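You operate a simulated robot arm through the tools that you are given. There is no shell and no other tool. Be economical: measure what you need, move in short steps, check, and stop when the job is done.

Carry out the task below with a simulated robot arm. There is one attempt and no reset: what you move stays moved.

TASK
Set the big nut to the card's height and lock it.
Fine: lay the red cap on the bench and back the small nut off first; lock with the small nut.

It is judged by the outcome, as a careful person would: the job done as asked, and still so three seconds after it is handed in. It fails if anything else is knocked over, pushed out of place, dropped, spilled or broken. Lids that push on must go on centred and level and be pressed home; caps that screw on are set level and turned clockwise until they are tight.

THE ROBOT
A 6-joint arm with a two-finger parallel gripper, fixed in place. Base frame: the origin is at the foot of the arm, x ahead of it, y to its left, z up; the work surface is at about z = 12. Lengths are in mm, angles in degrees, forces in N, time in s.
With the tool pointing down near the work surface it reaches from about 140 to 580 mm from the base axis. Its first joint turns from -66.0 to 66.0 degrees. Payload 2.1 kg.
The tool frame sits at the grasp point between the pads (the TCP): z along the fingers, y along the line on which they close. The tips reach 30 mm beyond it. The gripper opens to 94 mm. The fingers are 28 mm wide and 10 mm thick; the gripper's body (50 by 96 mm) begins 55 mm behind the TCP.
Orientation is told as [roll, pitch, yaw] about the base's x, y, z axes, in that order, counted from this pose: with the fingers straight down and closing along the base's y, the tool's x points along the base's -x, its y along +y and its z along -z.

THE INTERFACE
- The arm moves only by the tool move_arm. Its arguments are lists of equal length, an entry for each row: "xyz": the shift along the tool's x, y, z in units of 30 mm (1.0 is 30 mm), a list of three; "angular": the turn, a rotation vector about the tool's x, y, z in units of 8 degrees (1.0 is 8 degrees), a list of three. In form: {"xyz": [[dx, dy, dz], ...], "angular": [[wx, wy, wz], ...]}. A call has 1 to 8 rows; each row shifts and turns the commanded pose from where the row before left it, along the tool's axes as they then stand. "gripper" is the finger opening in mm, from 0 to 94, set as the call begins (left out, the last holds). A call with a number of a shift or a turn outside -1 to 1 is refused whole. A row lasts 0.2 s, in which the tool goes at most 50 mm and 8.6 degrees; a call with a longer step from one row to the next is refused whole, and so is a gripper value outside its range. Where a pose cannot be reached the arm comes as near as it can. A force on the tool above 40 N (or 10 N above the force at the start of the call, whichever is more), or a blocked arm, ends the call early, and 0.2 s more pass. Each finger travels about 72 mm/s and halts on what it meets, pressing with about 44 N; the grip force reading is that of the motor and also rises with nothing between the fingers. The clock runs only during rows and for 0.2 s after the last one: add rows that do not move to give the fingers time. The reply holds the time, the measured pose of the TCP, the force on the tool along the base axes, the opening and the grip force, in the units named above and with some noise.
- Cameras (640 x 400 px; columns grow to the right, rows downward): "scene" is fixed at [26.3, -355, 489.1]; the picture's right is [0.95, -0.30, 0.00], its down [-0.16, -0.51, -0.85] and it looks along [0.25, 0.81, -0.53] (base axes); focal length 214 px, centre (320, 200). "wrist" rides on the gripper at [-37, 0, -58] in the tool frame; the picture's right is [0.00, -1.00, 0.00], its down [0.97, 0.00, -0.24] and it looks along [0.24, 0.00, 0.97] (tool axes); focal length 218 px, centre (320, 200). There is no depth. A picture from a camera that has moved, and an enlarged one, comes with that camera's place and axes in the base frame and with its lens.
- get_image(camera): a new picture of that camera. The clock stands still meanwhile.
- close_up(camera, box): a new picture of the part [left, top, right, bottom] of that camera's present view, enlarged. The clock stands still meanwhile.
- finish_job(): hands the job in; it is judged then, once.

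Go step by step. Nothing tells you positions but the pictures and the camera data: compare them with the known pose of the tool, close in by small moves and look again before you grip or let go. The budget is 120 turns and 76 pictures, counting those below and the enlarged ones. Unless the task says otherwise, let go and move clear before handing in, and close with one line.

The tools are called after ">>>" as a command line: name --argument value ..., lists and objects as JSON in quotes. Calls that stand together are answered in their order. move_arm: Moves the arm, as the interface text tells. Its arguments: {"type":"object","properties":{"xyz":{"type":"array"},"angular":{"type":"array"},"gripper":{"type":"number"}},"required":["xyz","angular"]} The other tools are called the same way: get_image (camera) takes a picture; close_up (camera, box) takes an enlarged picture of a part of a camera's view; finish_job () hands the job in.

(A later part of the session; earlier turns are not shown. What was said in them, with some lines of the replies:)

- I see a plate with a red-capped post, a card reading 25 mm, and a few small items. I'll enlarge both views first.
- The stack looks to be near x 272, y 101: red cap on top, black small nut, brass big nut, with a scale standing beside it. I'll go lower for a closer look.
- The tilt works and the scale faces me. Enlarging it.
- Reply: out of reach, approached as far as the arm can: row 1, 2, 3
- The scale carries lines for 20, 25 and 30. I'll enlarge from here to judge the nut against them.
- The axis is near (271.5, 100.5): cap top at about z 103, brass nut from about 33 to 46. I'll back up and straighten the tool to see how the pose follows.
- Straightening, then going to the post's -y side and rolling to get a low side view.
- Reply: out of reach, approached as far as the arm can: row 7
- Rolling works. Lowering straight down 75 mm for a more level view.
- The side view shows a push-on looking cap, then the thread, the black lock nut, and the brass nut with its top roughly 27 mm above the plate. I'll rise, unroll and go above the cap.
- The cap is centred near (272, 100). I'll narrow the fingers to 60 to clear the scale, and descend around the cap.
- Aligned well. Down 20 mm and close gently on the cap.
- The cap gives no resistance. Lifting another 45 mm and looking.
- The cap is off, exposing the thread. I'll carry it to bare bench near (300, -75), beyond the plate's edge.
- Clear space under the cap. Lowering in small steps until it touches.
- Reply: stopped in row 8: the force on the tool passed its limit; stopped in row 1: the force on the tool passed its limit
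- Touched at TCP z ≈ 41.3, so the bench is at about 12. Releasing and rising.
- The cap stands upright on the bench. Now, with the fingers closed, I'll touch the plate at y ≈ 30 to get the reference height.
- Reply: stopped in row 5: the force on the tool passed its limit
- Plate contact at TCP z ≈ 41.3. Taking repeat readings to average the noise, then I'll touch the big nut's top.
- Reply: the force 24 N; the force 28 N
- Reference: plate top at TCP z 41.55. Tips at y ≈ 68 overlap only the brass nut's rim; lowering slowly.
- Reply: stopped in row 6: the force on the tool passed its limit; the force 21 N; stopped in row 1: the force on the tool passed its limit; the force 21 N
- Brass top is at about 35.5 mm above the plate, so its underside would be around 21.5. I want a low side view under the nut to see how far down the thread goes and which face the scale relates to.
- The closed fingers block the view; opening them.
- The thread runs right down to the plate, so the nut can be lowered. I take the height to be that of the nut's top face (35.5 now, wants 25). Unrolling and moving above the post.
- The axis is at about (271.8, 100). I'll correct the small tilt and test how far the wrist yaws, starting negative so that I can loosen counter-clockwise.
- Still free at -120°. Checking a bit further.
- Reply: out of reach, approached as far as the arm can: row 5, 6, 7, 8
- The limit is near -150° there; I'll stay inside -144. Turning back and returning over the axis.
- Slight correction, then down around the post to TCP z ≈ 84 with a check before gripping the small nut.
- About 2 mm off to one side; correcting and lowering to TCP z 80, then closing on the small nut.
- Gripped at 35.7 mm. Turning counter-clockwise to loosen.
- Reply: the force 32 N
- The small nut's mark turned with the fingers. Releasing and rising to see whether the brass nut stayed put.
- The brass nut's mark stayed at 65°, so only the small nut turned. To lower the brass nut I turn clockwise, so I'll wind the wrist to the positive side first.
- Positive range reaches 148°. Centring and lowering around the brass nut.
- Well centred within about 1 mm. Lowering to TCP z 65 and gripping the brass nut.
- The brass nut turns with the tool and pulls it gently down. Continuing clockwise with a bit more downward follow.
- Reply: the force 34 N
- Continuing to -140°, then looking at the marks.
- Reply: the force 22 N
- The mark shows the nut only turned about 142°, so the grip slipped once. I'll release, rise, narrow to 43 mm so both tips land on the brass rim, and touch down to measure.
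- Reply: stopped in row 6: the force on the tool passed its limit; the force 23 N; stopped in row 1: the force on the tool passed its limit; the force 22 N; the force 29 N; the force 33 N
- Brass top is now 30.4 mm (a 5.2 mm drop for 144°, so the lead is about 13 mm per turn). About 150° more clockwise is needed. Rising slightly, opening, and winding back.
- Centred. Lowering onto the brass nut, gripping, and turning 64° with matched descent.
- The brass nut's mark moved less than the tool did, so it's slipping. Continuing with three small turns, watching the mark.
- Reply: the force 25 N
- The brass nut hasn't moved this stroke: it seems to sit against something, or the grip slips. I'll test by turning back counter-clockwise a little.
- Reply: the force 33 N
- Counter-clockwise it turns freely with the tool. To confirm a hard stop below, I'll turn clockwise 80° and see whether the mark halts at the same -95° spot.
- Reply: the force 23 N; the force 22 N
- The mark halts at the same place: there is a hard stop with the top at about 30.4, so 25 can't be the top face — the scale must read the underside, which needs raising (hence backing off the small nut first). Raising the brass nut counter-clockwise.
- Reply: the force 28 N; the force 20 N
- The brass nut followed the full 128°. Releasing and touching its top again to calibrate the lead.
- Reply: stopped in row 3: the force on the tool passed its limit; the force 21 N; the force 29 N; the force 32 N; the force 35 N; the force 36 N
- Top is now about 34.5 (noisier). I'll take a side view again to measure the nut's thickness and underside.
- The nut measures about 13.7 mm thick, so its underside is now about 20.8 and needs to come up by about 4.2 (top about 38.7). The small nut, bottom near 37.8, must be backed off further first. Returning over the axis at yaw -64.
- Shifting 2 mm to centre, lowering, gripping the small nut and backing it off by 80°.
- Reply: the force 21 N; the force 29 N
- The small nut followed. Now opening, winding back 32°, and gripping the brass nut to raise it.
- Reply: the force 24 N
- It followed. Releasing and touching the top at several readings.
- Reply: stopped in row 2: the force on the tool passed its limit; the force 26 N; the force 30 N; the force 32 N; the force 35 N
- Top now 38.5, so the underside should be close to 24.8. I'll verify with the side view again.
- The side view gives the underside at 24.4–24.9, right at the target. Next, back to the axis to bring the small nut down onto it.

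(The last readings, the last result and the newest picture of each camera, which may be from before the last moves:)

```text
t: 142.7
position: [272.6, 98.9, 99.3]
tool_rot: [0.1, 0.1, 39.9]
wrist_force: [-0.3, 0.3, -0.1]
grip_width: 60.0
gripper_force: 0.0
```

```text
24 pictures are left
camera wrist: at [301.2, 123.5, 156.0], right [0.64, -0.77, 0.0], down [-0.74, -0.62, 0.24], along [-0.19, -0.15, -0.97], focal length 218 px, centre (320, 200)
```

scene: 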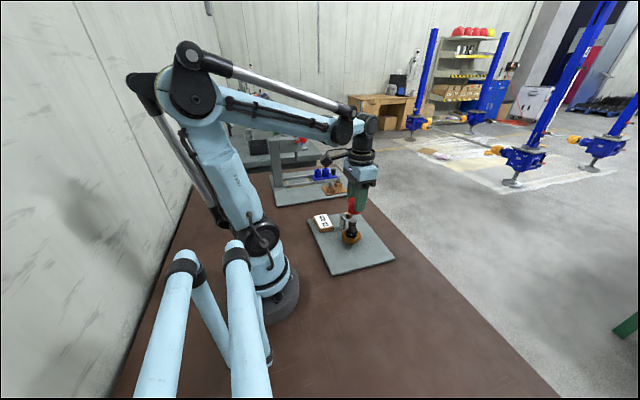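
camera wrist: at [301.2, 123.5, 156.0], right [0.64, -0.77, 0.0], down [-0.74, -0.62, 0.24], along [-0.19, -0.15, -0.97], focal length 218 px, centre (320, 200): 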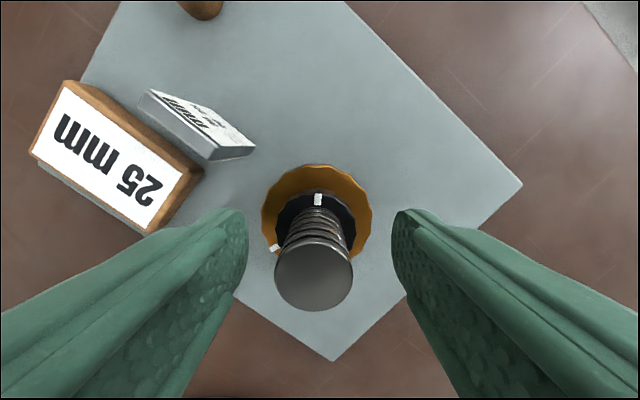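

>>> move_arm --xyz '[[0, 0.065, 0.25], [0, 0, 0.23], [0, 0, 0]]' --angular '[[0, 0, 0], [0, 0, 0], [0, 0, 0]]'

>>> move_arm --xyz '[[0, 0, 0], [0, 0, 0], [0, 0, 0]]' --angular '[[0, 0, 0], [0, 0, 0], [0, 0, 0]]' --gripper 20

>>> move_arm --xyz '[[0, 0, 0.007], [0, 0, 0.007], [0, 0, 0.007], [0, 0, 0.007], [0, 0, 0.007], [0, 0, 0.007]]' --angular '[[0, 0, 1], [0, 0, 1], [0, 0, 1], [0, 0, 1], [0, 0, 1], [0, 0, 1]]'

>>> get_image --camera "wrist"

```text
t: 143.4
position: [272.6, 101.4, 83.2]
tool_rot: [0.1, -0.1, 40.0]
wrist_force: [-0.2, -0.8, -0.3]
grip_width: 60.1
gripper_force: 0.1
```

```text
t: 144.2
position: [270.5, 101.5, 83.9]
tool_rot: [-0.1, 0.0, 39.8]
wrist_force: [4.6, -4.8, -4.4]
grip_width: 35.9
gripper_force: 44.9
```

```text
t: 145.7
position: [271.4, 100.6, 81.1]
tool_rot: [-0.5, -0.3, -8.3]
wrist_force: [23.6, -26.3, 10.5]
grip_width: 35.8
gripper_force: 45.2
```

```text
23 pictures are left
camera wrist: at [308.3, 95.8, 139.7], right [-0.14, -0.99, 0.01], down [-0.96, 0.14, 0.24], along [-0.23, 0.03, -0.97], focal length 218 px, centre (320, 200)
```

wrist: 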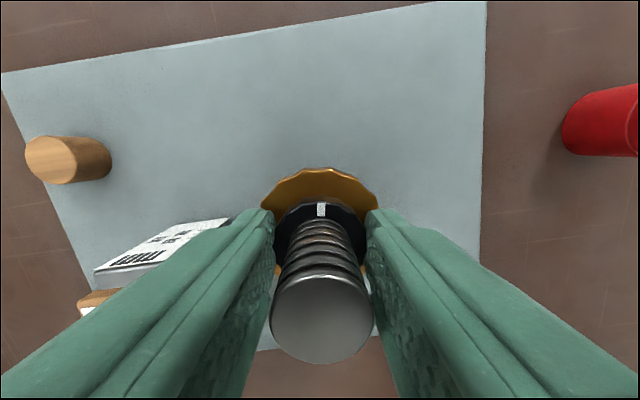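

The small nut came down 48°. The tips are close to the brass nut, so I'll release, rise 3 mm, re-grip and continue tightening.

>>> move_arm --xyz '[[0, 0, 0], [0, 0, 0], [0, 0, -0.1], [0, 0, 0]]' --angular '[[0, 0, 0], [0, 0, 0], [0.05, 0.03, 0], [0, 0, 0]]' --gripper 46

>>> move_arm --xyz '[[0, 0, 0], [0, 0, 0], [0, 0, 0]]' --angular '[[0, 0, 0], [0, 0, 0], [0, 0, 0]]' --gripper 20

>>> move_arm --xyz '[[0, 0, 0.004], [0, 0, 0.004], [0, 0, 0.004], [0, 0, 0]]' --angular '[[0, 0, 1], [0, 0, 1], [0, 0, 1], [0, 0, 1]]'

>>> get_image --camera "wrist"

```text
t: 146.7
position: [269.5, 102.0, 84.9]
tool_rot: [-0.4, 0.3, -8.2]
wrist_force: [0.0, -0.6, 0.0]
grip_width: 46.1
gripper_force: 0.1
```

```text
t: 147.4
position: [269.2, 99.4, 86.0]
tool_rot: [-0.9, 0.3, -8.2]
wrist_force: [-5.2, -29.0, 2.1]
grip_width: 36.3
gripper_force: 45.1
```

```text
t: 148.4
position: [269.5, 100.9, 84.3]
tool_rot: [-0.8, -0.1, -40.2]
wrist_force: [-6.2, -26.0, -9.1]
grip_width: 36.4
gripper_force: 45.1
```

```text
22 pictures are left
camera wrist: at [298.7, 78.5, 142.5], right [-0.65, -0.76, 0.01], down [-0.74, 0.63, 0.24], along [-0.19, 0.14, -0.97], focal length 218 px, centre (320, 200)
```

wrist: 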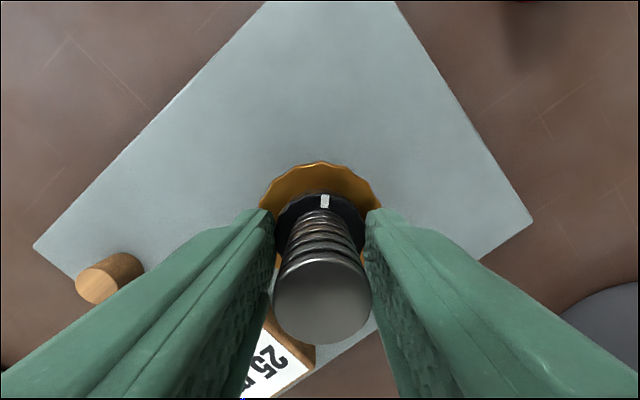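

Still following. A few more degrees, with a small y relief.

>>> move_arm --xyz '[[0.02, -0.02, 0.004], [0, 0, 0.004], [0, 0, 0.004], [0, 0, 0]]' --angular '[[0, 0, 1], [0, 0, 1], [0, 0, 1], [0, 0, 1]]'

>>> get_image --camera "wrist"

>>> close_up --camera "scene" --box '[320, 200, 380, 250]'

```text
t: 149.4
position: [268.9, 103.6, 84.7]
tool_rot: [-0.2, -0.1, -72.1]
wrist_force: [-3.6, 0.0, -28.4]
grip_width: 36.0
gripper_force: 44.4
```

```text
21 pictures are left
camera wrist: at [281.6, 68.4, 142.1], right [-0.95, -0.31, 0.01], down [-0.3, 0.92, 0.24], along [-0.08, 0.23, -0.97], focal length 218 px, centre (320, 200)
```

wrist: 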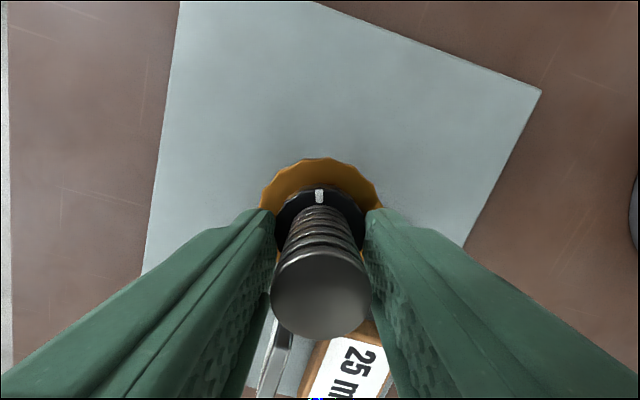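

```text
8.00 times, centred on (350, 225) of scene
camera zoom: at [26.4, -355.0, 489.2], right [0.95, -0.3, 0.0], down [-0.16, -0.51, -0.85], along [0.25, 0.81, -0.53], focal length 1716 px, centre (80, 0)
```

zoom: 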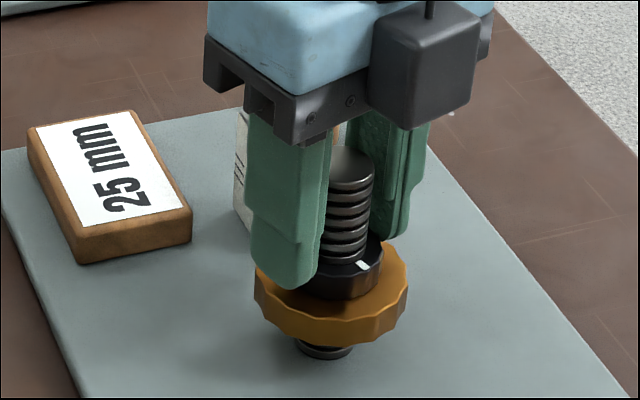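

It still follows after 112°, so I must check the brass nut isn't being dragged. Releasing and rising.

>>> move_arm --xyz '[[0, 0, 0], [0, 0, 0], [0, 0, -0.7], [0, 0, -0.8], [0, 0, 0]]' --angular '[[0, 0, 0], [0, 0, 0], [0, 0, 0], [0, 0, 0], [0, 0, 0]]' --gripper 64

>>> close_up --camera "wrist" --box '[270, 150, 380, 260]'

>>> close_up --camera "scene" --box '[325, 205, 375, 245]'

```text
t: 150.7
position: [269.2, 101.7, 128.9]
tool_rot: [-0.4, -0.2, -72.2]
wrist_force: [-0.7, 0.8, 0.4]
grip_width: 64.0
gripper_force: 0.0
```

```text
3.64 times, centred on (325, 205) of wrist
camera zoom: at [282.0, 68.1, 187.8], right [-0.95, -0.31, 0.01], down [-0.3, 0.93, 0.24], along [-0.08, 0.22, -0.97], focal length 794 px, centre (302, 182)
```

zoom: 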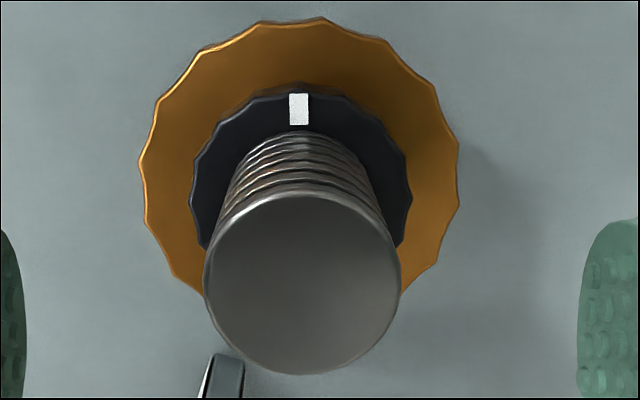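

```text
10.00 times, centred on (350, 225) of scene
camera zoom: at [26.3, -355.0, 489.1], right [0.95, -0.3, 0.0], down [-0.16, -0.51, -0.85], along [0.25, 0.81, -0.53], focal length 2145 px, centre (20, -50)
```

zoom: 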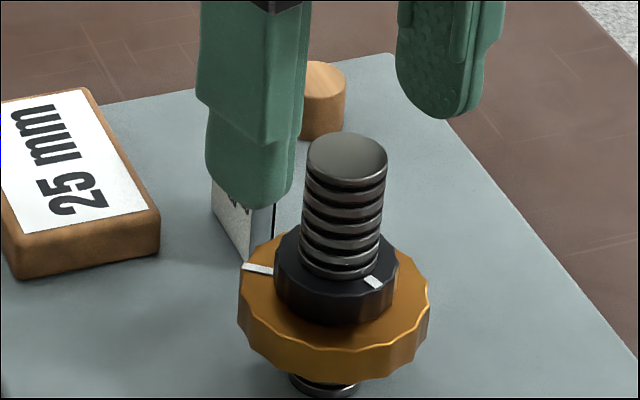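

The small nut seated and then dragged the brass nut about 40° clockwise (from 166° to about 126°, about 1.3 mm down). I'll raise the pair by turning the brass nut counter-clockwise 48°, which also jams it up against the small nut.

>>> move_arm --xyz '[[-0.03, 0, 1], [0, 0, 0.7], [0, 0, 0.4], [0, 0, 0]]' --angular '[[0.009, 0.056, 0], [0, 0, 0], [0, 0, 0], [0, 0, 0]]' --gripper 68

>>> move_arm --xyz '[[0, 0, 0], [0, 0, 0], [0, 0, 0]]' --angular '[[0, 0, 0], [0, 0, 0], [0, 0, 0]]' --gripper 45

>>> move_arm --xyz '[[0, 0, -0.006], [0, 0, -0.006], [0, 0, -0.006], [0, 0, -0.006], [0, 0, -0.006], [0, 0, -0.006]]' --angular '[[0, 0, -1], [0, 0, -1], [0, 0, -1], [0, 0, -1], [0, 0, -1], [0, 0, -1]]'

>>> get_image --camera "wrist"

```text
t: 151.7
position: [268.2, 101.4, 66.3]
tool_rot: [-0.4, 0.2, -72.1]
wrist_force: [0.0, -1.2, 0.0]
grip_width: 67.9
gripper_force: 0.0
```

```text
t: 152.4
position: [269.3, 102.5, 66.7]
tool_rot: [-0.3, 0.2, -72.1]
wrist_force: [15.6, 5.6, -12.9]
grip_width: 57.4
gripper_force: 45.1
```

```text
t: 153.8
position: [268.0, 101.0, 67.3]
tool_rot: [-0.3, 0.6, -23.9]
wrist_force: [-7.0, 0.5, -26.6]
grip_width: 56.3
gripper_force: 44.9
```

```text
17 pictures are left
camera wrist: at [303.1, 86.6, 124.2], right [-0.4, -0.91, 0.0], down [-0.88, 0.39, 0.25], along [-0.23, 0.1, -0.97], focal length 218 px, centre (320, 200)
```

wrist: 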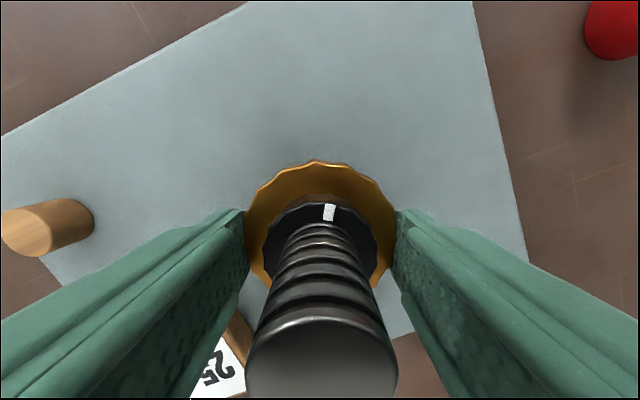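

The small nut was carried along by about 31°, so they're jammed together. Releasing, viewing the mark and touching the top.

>>> move_arm --xyz '[[0, 0, 0], [0, 0, 0], [-0.05, 0, -0.6], [0, 0, -0.6], [0, 0, 0]]' --angular '[[0, 0, 0], [0, 0, 0], [0, -0.07, 0], [0, 0, 0], [0, 0, 0]]' --gripper 68

>>> close_up --camera "wrist" --box '[250, 150, 390, 290]'

>>> move_arm --xyz '[[0, 0, 0], [0, 0, 0], [0, 0, 0]]' --angular '[[0, 0, 0], [0, 0, 0], [0, 0, 0]]' --gripper 43

>>> move_arm --xyz '[[0, 0, 0.3], [0, 0, 0.15], [0, 0, 0.04], [0, 0, 0.04], [0, 0, 0.04], [0, 0, 0.04], [0, 0, 0.04], [0, 0, 0.04]]' --angular '[[0, 0, 0], [0, 0, 0], [0, 0, 0], [0, 0, 0], [0, 0, 0], [0, 0, 0], [0, 0, 0], [0, 0, 0]]'

>>> move_arm --xyz '[[0, 0, 0.04], [0, 0, 0.04], [0, 0, 0.04], [0, 0, 0.04], [0, 0, 0.04]]' --angular '[[0, 0, 0], [0, 0, 0], [0, 0, 0], [0, 0, 0], [0, 0, 0]]'

>>> move_arm --xyz '[[0, 0, 0]]' --angular '[[0, 0, 0]]'

>>> move_arm --xyz '[[0, 0, 0]]' --angular '[[0, 0, 0]]'

>>> move_arm --xyz '[[0, 0, 0]]' --angular '[[0, 0, 0]]'

```text
t: 155.1
position: [271.2, 100.3, 104.9]
tool_rot: [-0.1, 0.1, -24.1]
wrist_force: [0.1, 0.3, 0.4]
grip_width: 67.9
gripper_force: 0.0
```

```text
2.86 times, centred on (320, 220) of wrist
camera zoom: at [305.5, 85.7, 162.1], right [-0.41, -0.91, 0.0], down [-0.89, 0.4, 0.24], along [-0.22, 0.1, -0.97], focal length 624 px, centre (320, 143)
```

zoom: 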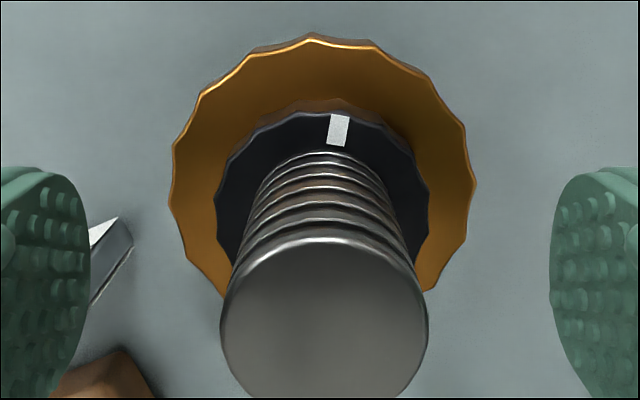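

```text
t: 155.8
position: [271.4, 99.3, 103.8]
tool_rot: [-0.2, -0.1, -24.1]
wrist_force: [0.6, 0.2, 0.5]
grip_width: 43.0
gripper_force: 0.0
```

```text
t: 157.7
position: [271.3, 101.0, 82.9]
tool_rot: [-0.3, -0.1, -24.0]
wrist_force: [-0.1, -0.1, -0.2]
grip_width: 43.5
gripper_force: 0.1
```

```text
t: 158.6
position: [270.0, 101.4, 80.9]
tool_rot: [-0.1, 0.1, -24.0]
wrist_force: [-2.2, -2.1, 12.4]
grip_width: 41.4
gripper_force: 0.0
stopped in row 4: the force on the tool passed its limit (the readings are from after the stop); the commanded pose is now the measured one
```

```text
t: 159.0
position: [270.8, 102.2, 80.2]
tool_rot: [-0.1, 0.1, -24.0]
wrist_force: [-3.8, -2.0, 19.7]
grip_width: 41.3
gripper_force: 0.1
```

```text
t: 159.4
position: [271.7, 101.2, 79.4]
tool_rot: [-0.1, 0.0, -24.2]
wrist_force: [-2.3, -2.1, 25.2]
grip_width: 41.1
gripper_force: 0.1
```

```text
t: 159.8
position: [270.8, 101.3, 80.3]
tool_rot: [-0.1, 0.2, -24.2]
wrist_force: [-3.6, -2.2, 29.0]
grip_width: 41.1
gripper_force: 0.2
```

Top reads 38.65 (underside about 24.8). I'll raise another 16° to leave a little for the final tightening of the small nut, which drags the pair down slightly.

>>> move_arm --xyz '[[0, 0, -0.2], [0, 0, 0]]' --angular '[[0, 0, 0], [0, 0, 0]]'

>>> move_arm --xyz '[[0, 0, 0], [0, 0, 0], [0, 0, 0.4], [0, 0, 0.23], [0, 0, 0]]' --angular '[[0, 0, 0], [0, 0, 0], [0, 0, 0], [0, 0, 0], [0, 0, 0]]' --gripper 68

>>> move_arm --xyz '[[0, 0, 0], [0, 0, 0], [0, 0, 0]]' --angular '[[0, 0, 0], [0, 0, 0], [0, 0, 0]]' --gripper 45

>>> move_arm --xyz '[[0, 0, -0.007], [0, 0, -0.007], [0, 0, 0]]' --angular '[[0, 0, -1], [0, 0, -1], [0, 0, 0]]'

>>> move_arm --xyz '[[0, 0, 0], [0, 0, 0], [0, 0, -0.5], [0, 0, -0.3], [0, 0, 0]]' --angular '[[0, 0, 0], [0, 0, 0], [0, 0, 0], [0, 0, 0], [0, 0, 0]]' --gripper 66

>>> close_up --camera "wrist" --box '[250, 150, 390, 290]'

```text
t: 160.4
position: [270.3, 100.9, 86.7]
tool_rot: [-0.1, 0.1, -24.1]
wrist_force: [0.0, 0.5, 0.2]
grip_width: 43.1
gripper_force: 0.1
```

```text
t: 161.6
position: [269.3, 101.4, 67.4]
tool_rot: [0.0, 0.2, -24.1]
wrist_force: [-0.6, 0.4, -0.2]
grip_width: 67.9
gripper_force: 0.3
```

```text
t: 162.4
position: [269.1, 100.1, 68.0]
tool_rot: [-0.4, 0.0, -24.2]
wrist_force: [-8.5, -20.2, -7.0]
grip_width: 56.1
gripper_force: 45.1
```

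```text
t: 163.2
position: [269.7, 99.2, 67.0]
tool_rot: [-0.5, 0.2, -8.1]
wrist_force: [-13.9, -28.0, -12.9]
grip_width: 56.4
gripper_force: 45.0
```

```text
t: 164.4
position: [271.2, 100.5, 91.7]
tool_rot: [-0.2, 0.1, -8.2]
wrist_force: [-0.7, -0.9, 0.6]
grip_width: 66.3
gripper_force: 0.1
```

```text
2.86 times, centred on (320, 220) of wrist
camera zoom: at [308.9, 96.6, 149.6], right [-0.14, -0.99, 0.0], down [-0.96, 0.14, 0.24], along [-0.24, 0.03, -0.97], focal length 624 px, centre (320, 143)
```

zoom: 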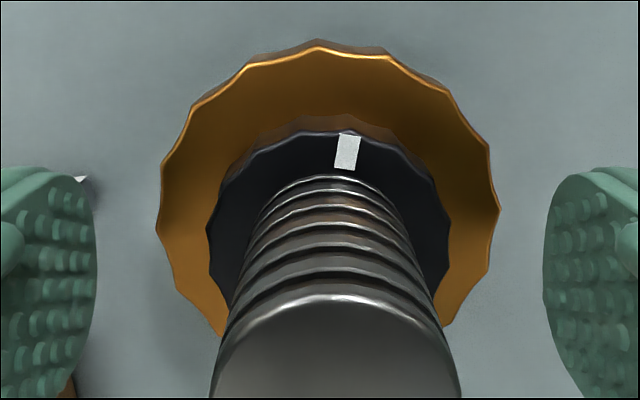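

Now gripping the small nut (shifted 1.4 mm to centre) and tightening it clockwise 16°.

>>> move_arm --xyz '[[0, -0.045, 0.19], [0, 0, 0]]' --angular '[[0, 0, 0], [0, 0, 0]]'

>>> move_arm --xyz '[[0, 0, 0], [0, 0, 0], [0, 0, 0], [0, 0, 0]]' --angular '[[0, 0, 0], [0, 0, 0], [0, 0, 0], [0, 0, 0]]' --gripper 20

>>> move_arm --xyz '[[0, 0, 0], [0, 0, 0], [0, 0, 0]]' --angular '[[0, 0, 1], [0, 0, 1], [0, 0, 0]]'

>>> move_arm --xyz '[[0, 0, 0], [0, 0, 0], [0, 0, -0.5], [0, 0, -0.5], [0, 0, 0]]' --angular '[[0, 0, 0], [0, 0, 0], [0, 0, 0], [0, 0, 0], [0, 0, 0]]' --gripper 66

>>> close_up --camera "scene" --box '[325, 205, 375, 245]'

```text
t: 165.0
position: [270.3, 99.4, 84.7]
tool_rot: [0.0, 0.1, -8.1]
wrist_force: [-0.6, -0.7, 0.0]
grip_width: 66.0
gripper_force: 0.1
```

```text
t: 166.0
position: [271.6, 99.9, 85.4]
tool_rot: [-0.2, 0.1, -8.0]
wrist_force: [-0.1, -1.1, -2.6]
grip_width: 36.1
gripper_force: 45.9
```

```text
t: 166.8
position: [270.7, 99.1, 85.5]
tool_rot: [-0.2, 0.1, -24.2]
wrist_force: [-1.1, 0.2, -5.0]
grip_width: 36.0
gripper_force: 44.8
```

```text
t: 168.0
position: [271.9, 99.9, 114.6]
tool_rot: [-0.1, 0.2, -24.1]
wrist_force: [0.3, 1.0, 0.5]
grip_width: 65.8
gripper_force: 0.2
```

```text
10.00 times, centred on (350, 225) of scene
camera zoom: at [26.3, -355.0, 489.1], right [0.95, -0.3, 0.0], down [-0.16, -0.51, -0.85], along [0.25, 0.81, -0.53], focal length 2145 px, centre (20, -50)
```

zoom: 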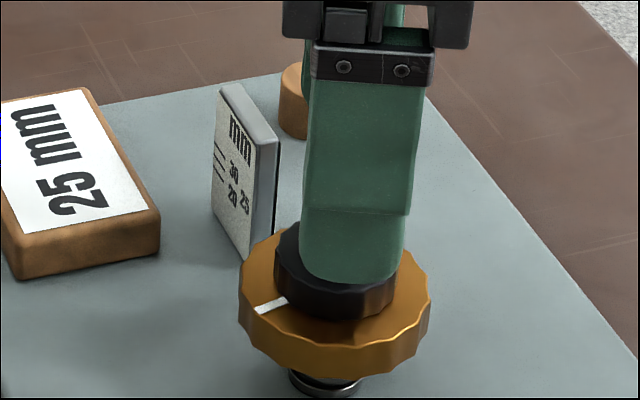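

Brass mark is at about 183°, which puts the underside at about 25.1. One more firm 8° of the small nut for tightness, then checking.

>>> move_arm --xyz '[[0, 0, 0.6], [0, 0, 0.37], [0, 0, 0]]' --angular '[[0, 0, 0], [0, 0, 0], [0, 0, 0]]'

>>> move_arm --xyz '[[0, 0, 0], [0, 0, 0], [0, 0, 0], [0, 0, 0]]' --angular '[[0, 0, 0], [0, 0, 0], [0, 0, 0], [0, 0, 0]]' --gripper 20

>>> move_arm --xyz '[[0, 0, 0], [0, 0, 0]]' --angular '[[0, 0, 1], [0, 0, 0]]'

>>> move_arm --xyz '[[0, 0, 0], [0, 0, 0], [0, 0, -0.6], [0, 0, -0.8], [0, 0, 0]]' --angular '[[0, 0, 0], [0, 0, 0], [0, 0, 0], [0, 0, 0], [0, 0, 0]]' --gripper 66

>>> close_up --camera "scene" --box '[325, 205, 375, 245]'

```text
t: 168.8
position: [271.3, 99.5, 87.6]
tool_rot: [-0.1, 0.1, -24.0]
wrist_force: [0.4, -0.5, 0.1]
grip_width: 65.9
gripper_force: 0.0
```

```text
t: 169.8
position: [271.9, 99.0, 86.8]
tool_rot: [-0.2, 0.1, -24.1]
wrist_force: [-3.1, -7.0, -2.9]
grip_width: 36.0
gripper_force: 44.8
```

```text
t: 170.4
position: [271.2, 100.0, 86.2]
tool_rot: [-0.2, 0.0, -32.3]
wrist_force: [-2.7, -12.0, -9.1]
grip_width: 35.9
gripper_force: 45.2
```

```text
t: 171.6
position: [271.0, 99.3, 129.5]
tool_rot: [-0.1, 0.1, -32.1]
wrist_force: [0.1, 0.1, -0.3]
grip_width: 66.0
gripper_force: 0.1
```

```text
10.00 times, centred on (350, 225) of scene
camera zoom: at [26.3, -355.0, 489.1], right [0.95, -0.3, 0.0], down [-0.16, -0.51, -0.85], along [0.25, 0.81, -0.53], focal length 2145 px, centre (20, -50)
```

zoom: 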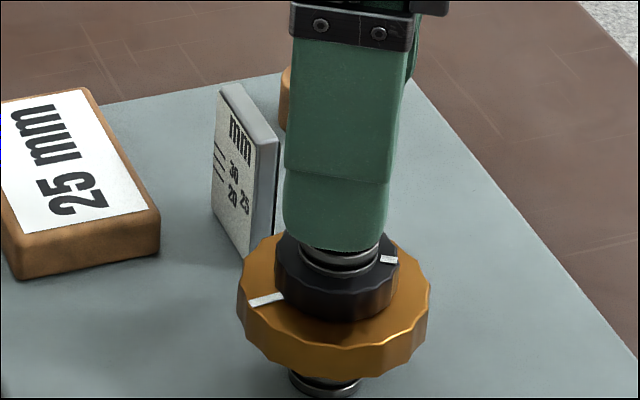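

The brass mark is at about 173° (underside about 24.9–25) and the small nut now carries it along, so it is tight against it. Moving clear and taking a last look.

>>> move_arm --xyz '[[0, 0, -1], [0, 0, -1], [0, 0, -1], [0, 0, -1], [0, 0, 0]]' --angular '[[0, 0, 0], [0, 0, 0], [0, 0, 0], [0, 0, 0], [0, 0, 0]]'

>>> close_up --camera "scene" --box '[300, 190, 420, 280]'

```text
t: 172.8
position: [272.4, 97.7, 248.3]
tool_rot: [-0.1, 0.1, -32.1]
wrist_force: [-0.8, 0.0, 0.2]
grip_width: 66.1
gripper_force: 0.1
```

```text
4.44 times, centred on (360, 235) of scene
camera zoom: at [26.3, -355.0, 489.1], right [0.95, -0.3, 0.0], down [-0.16, -0.51, -0.85], along [0.25, 0.81, -0.53], focal length 953 px, centre (142, 44)
```

zoom: 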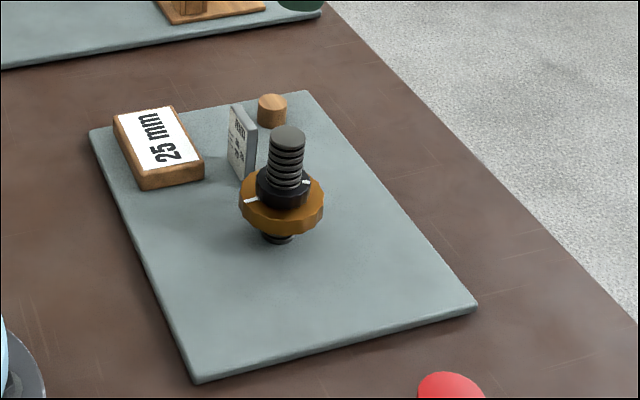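

Everything is in place: the cap stands on the bench, the scale and card are undisturbed, the small nut is down on the brass nut, and the arm is clear. Handing in.

>>> finish_job

```text
The job is handed in.
```

I set the big nut with its underside about 25 mm above the plate (within about 0.5 mm), locked it with the small nut, and left the red cap standing on the bench. I took the card to mean the nut's underside, because the nut stops turning with its top at about 30 mm and the top face can't reach 25.
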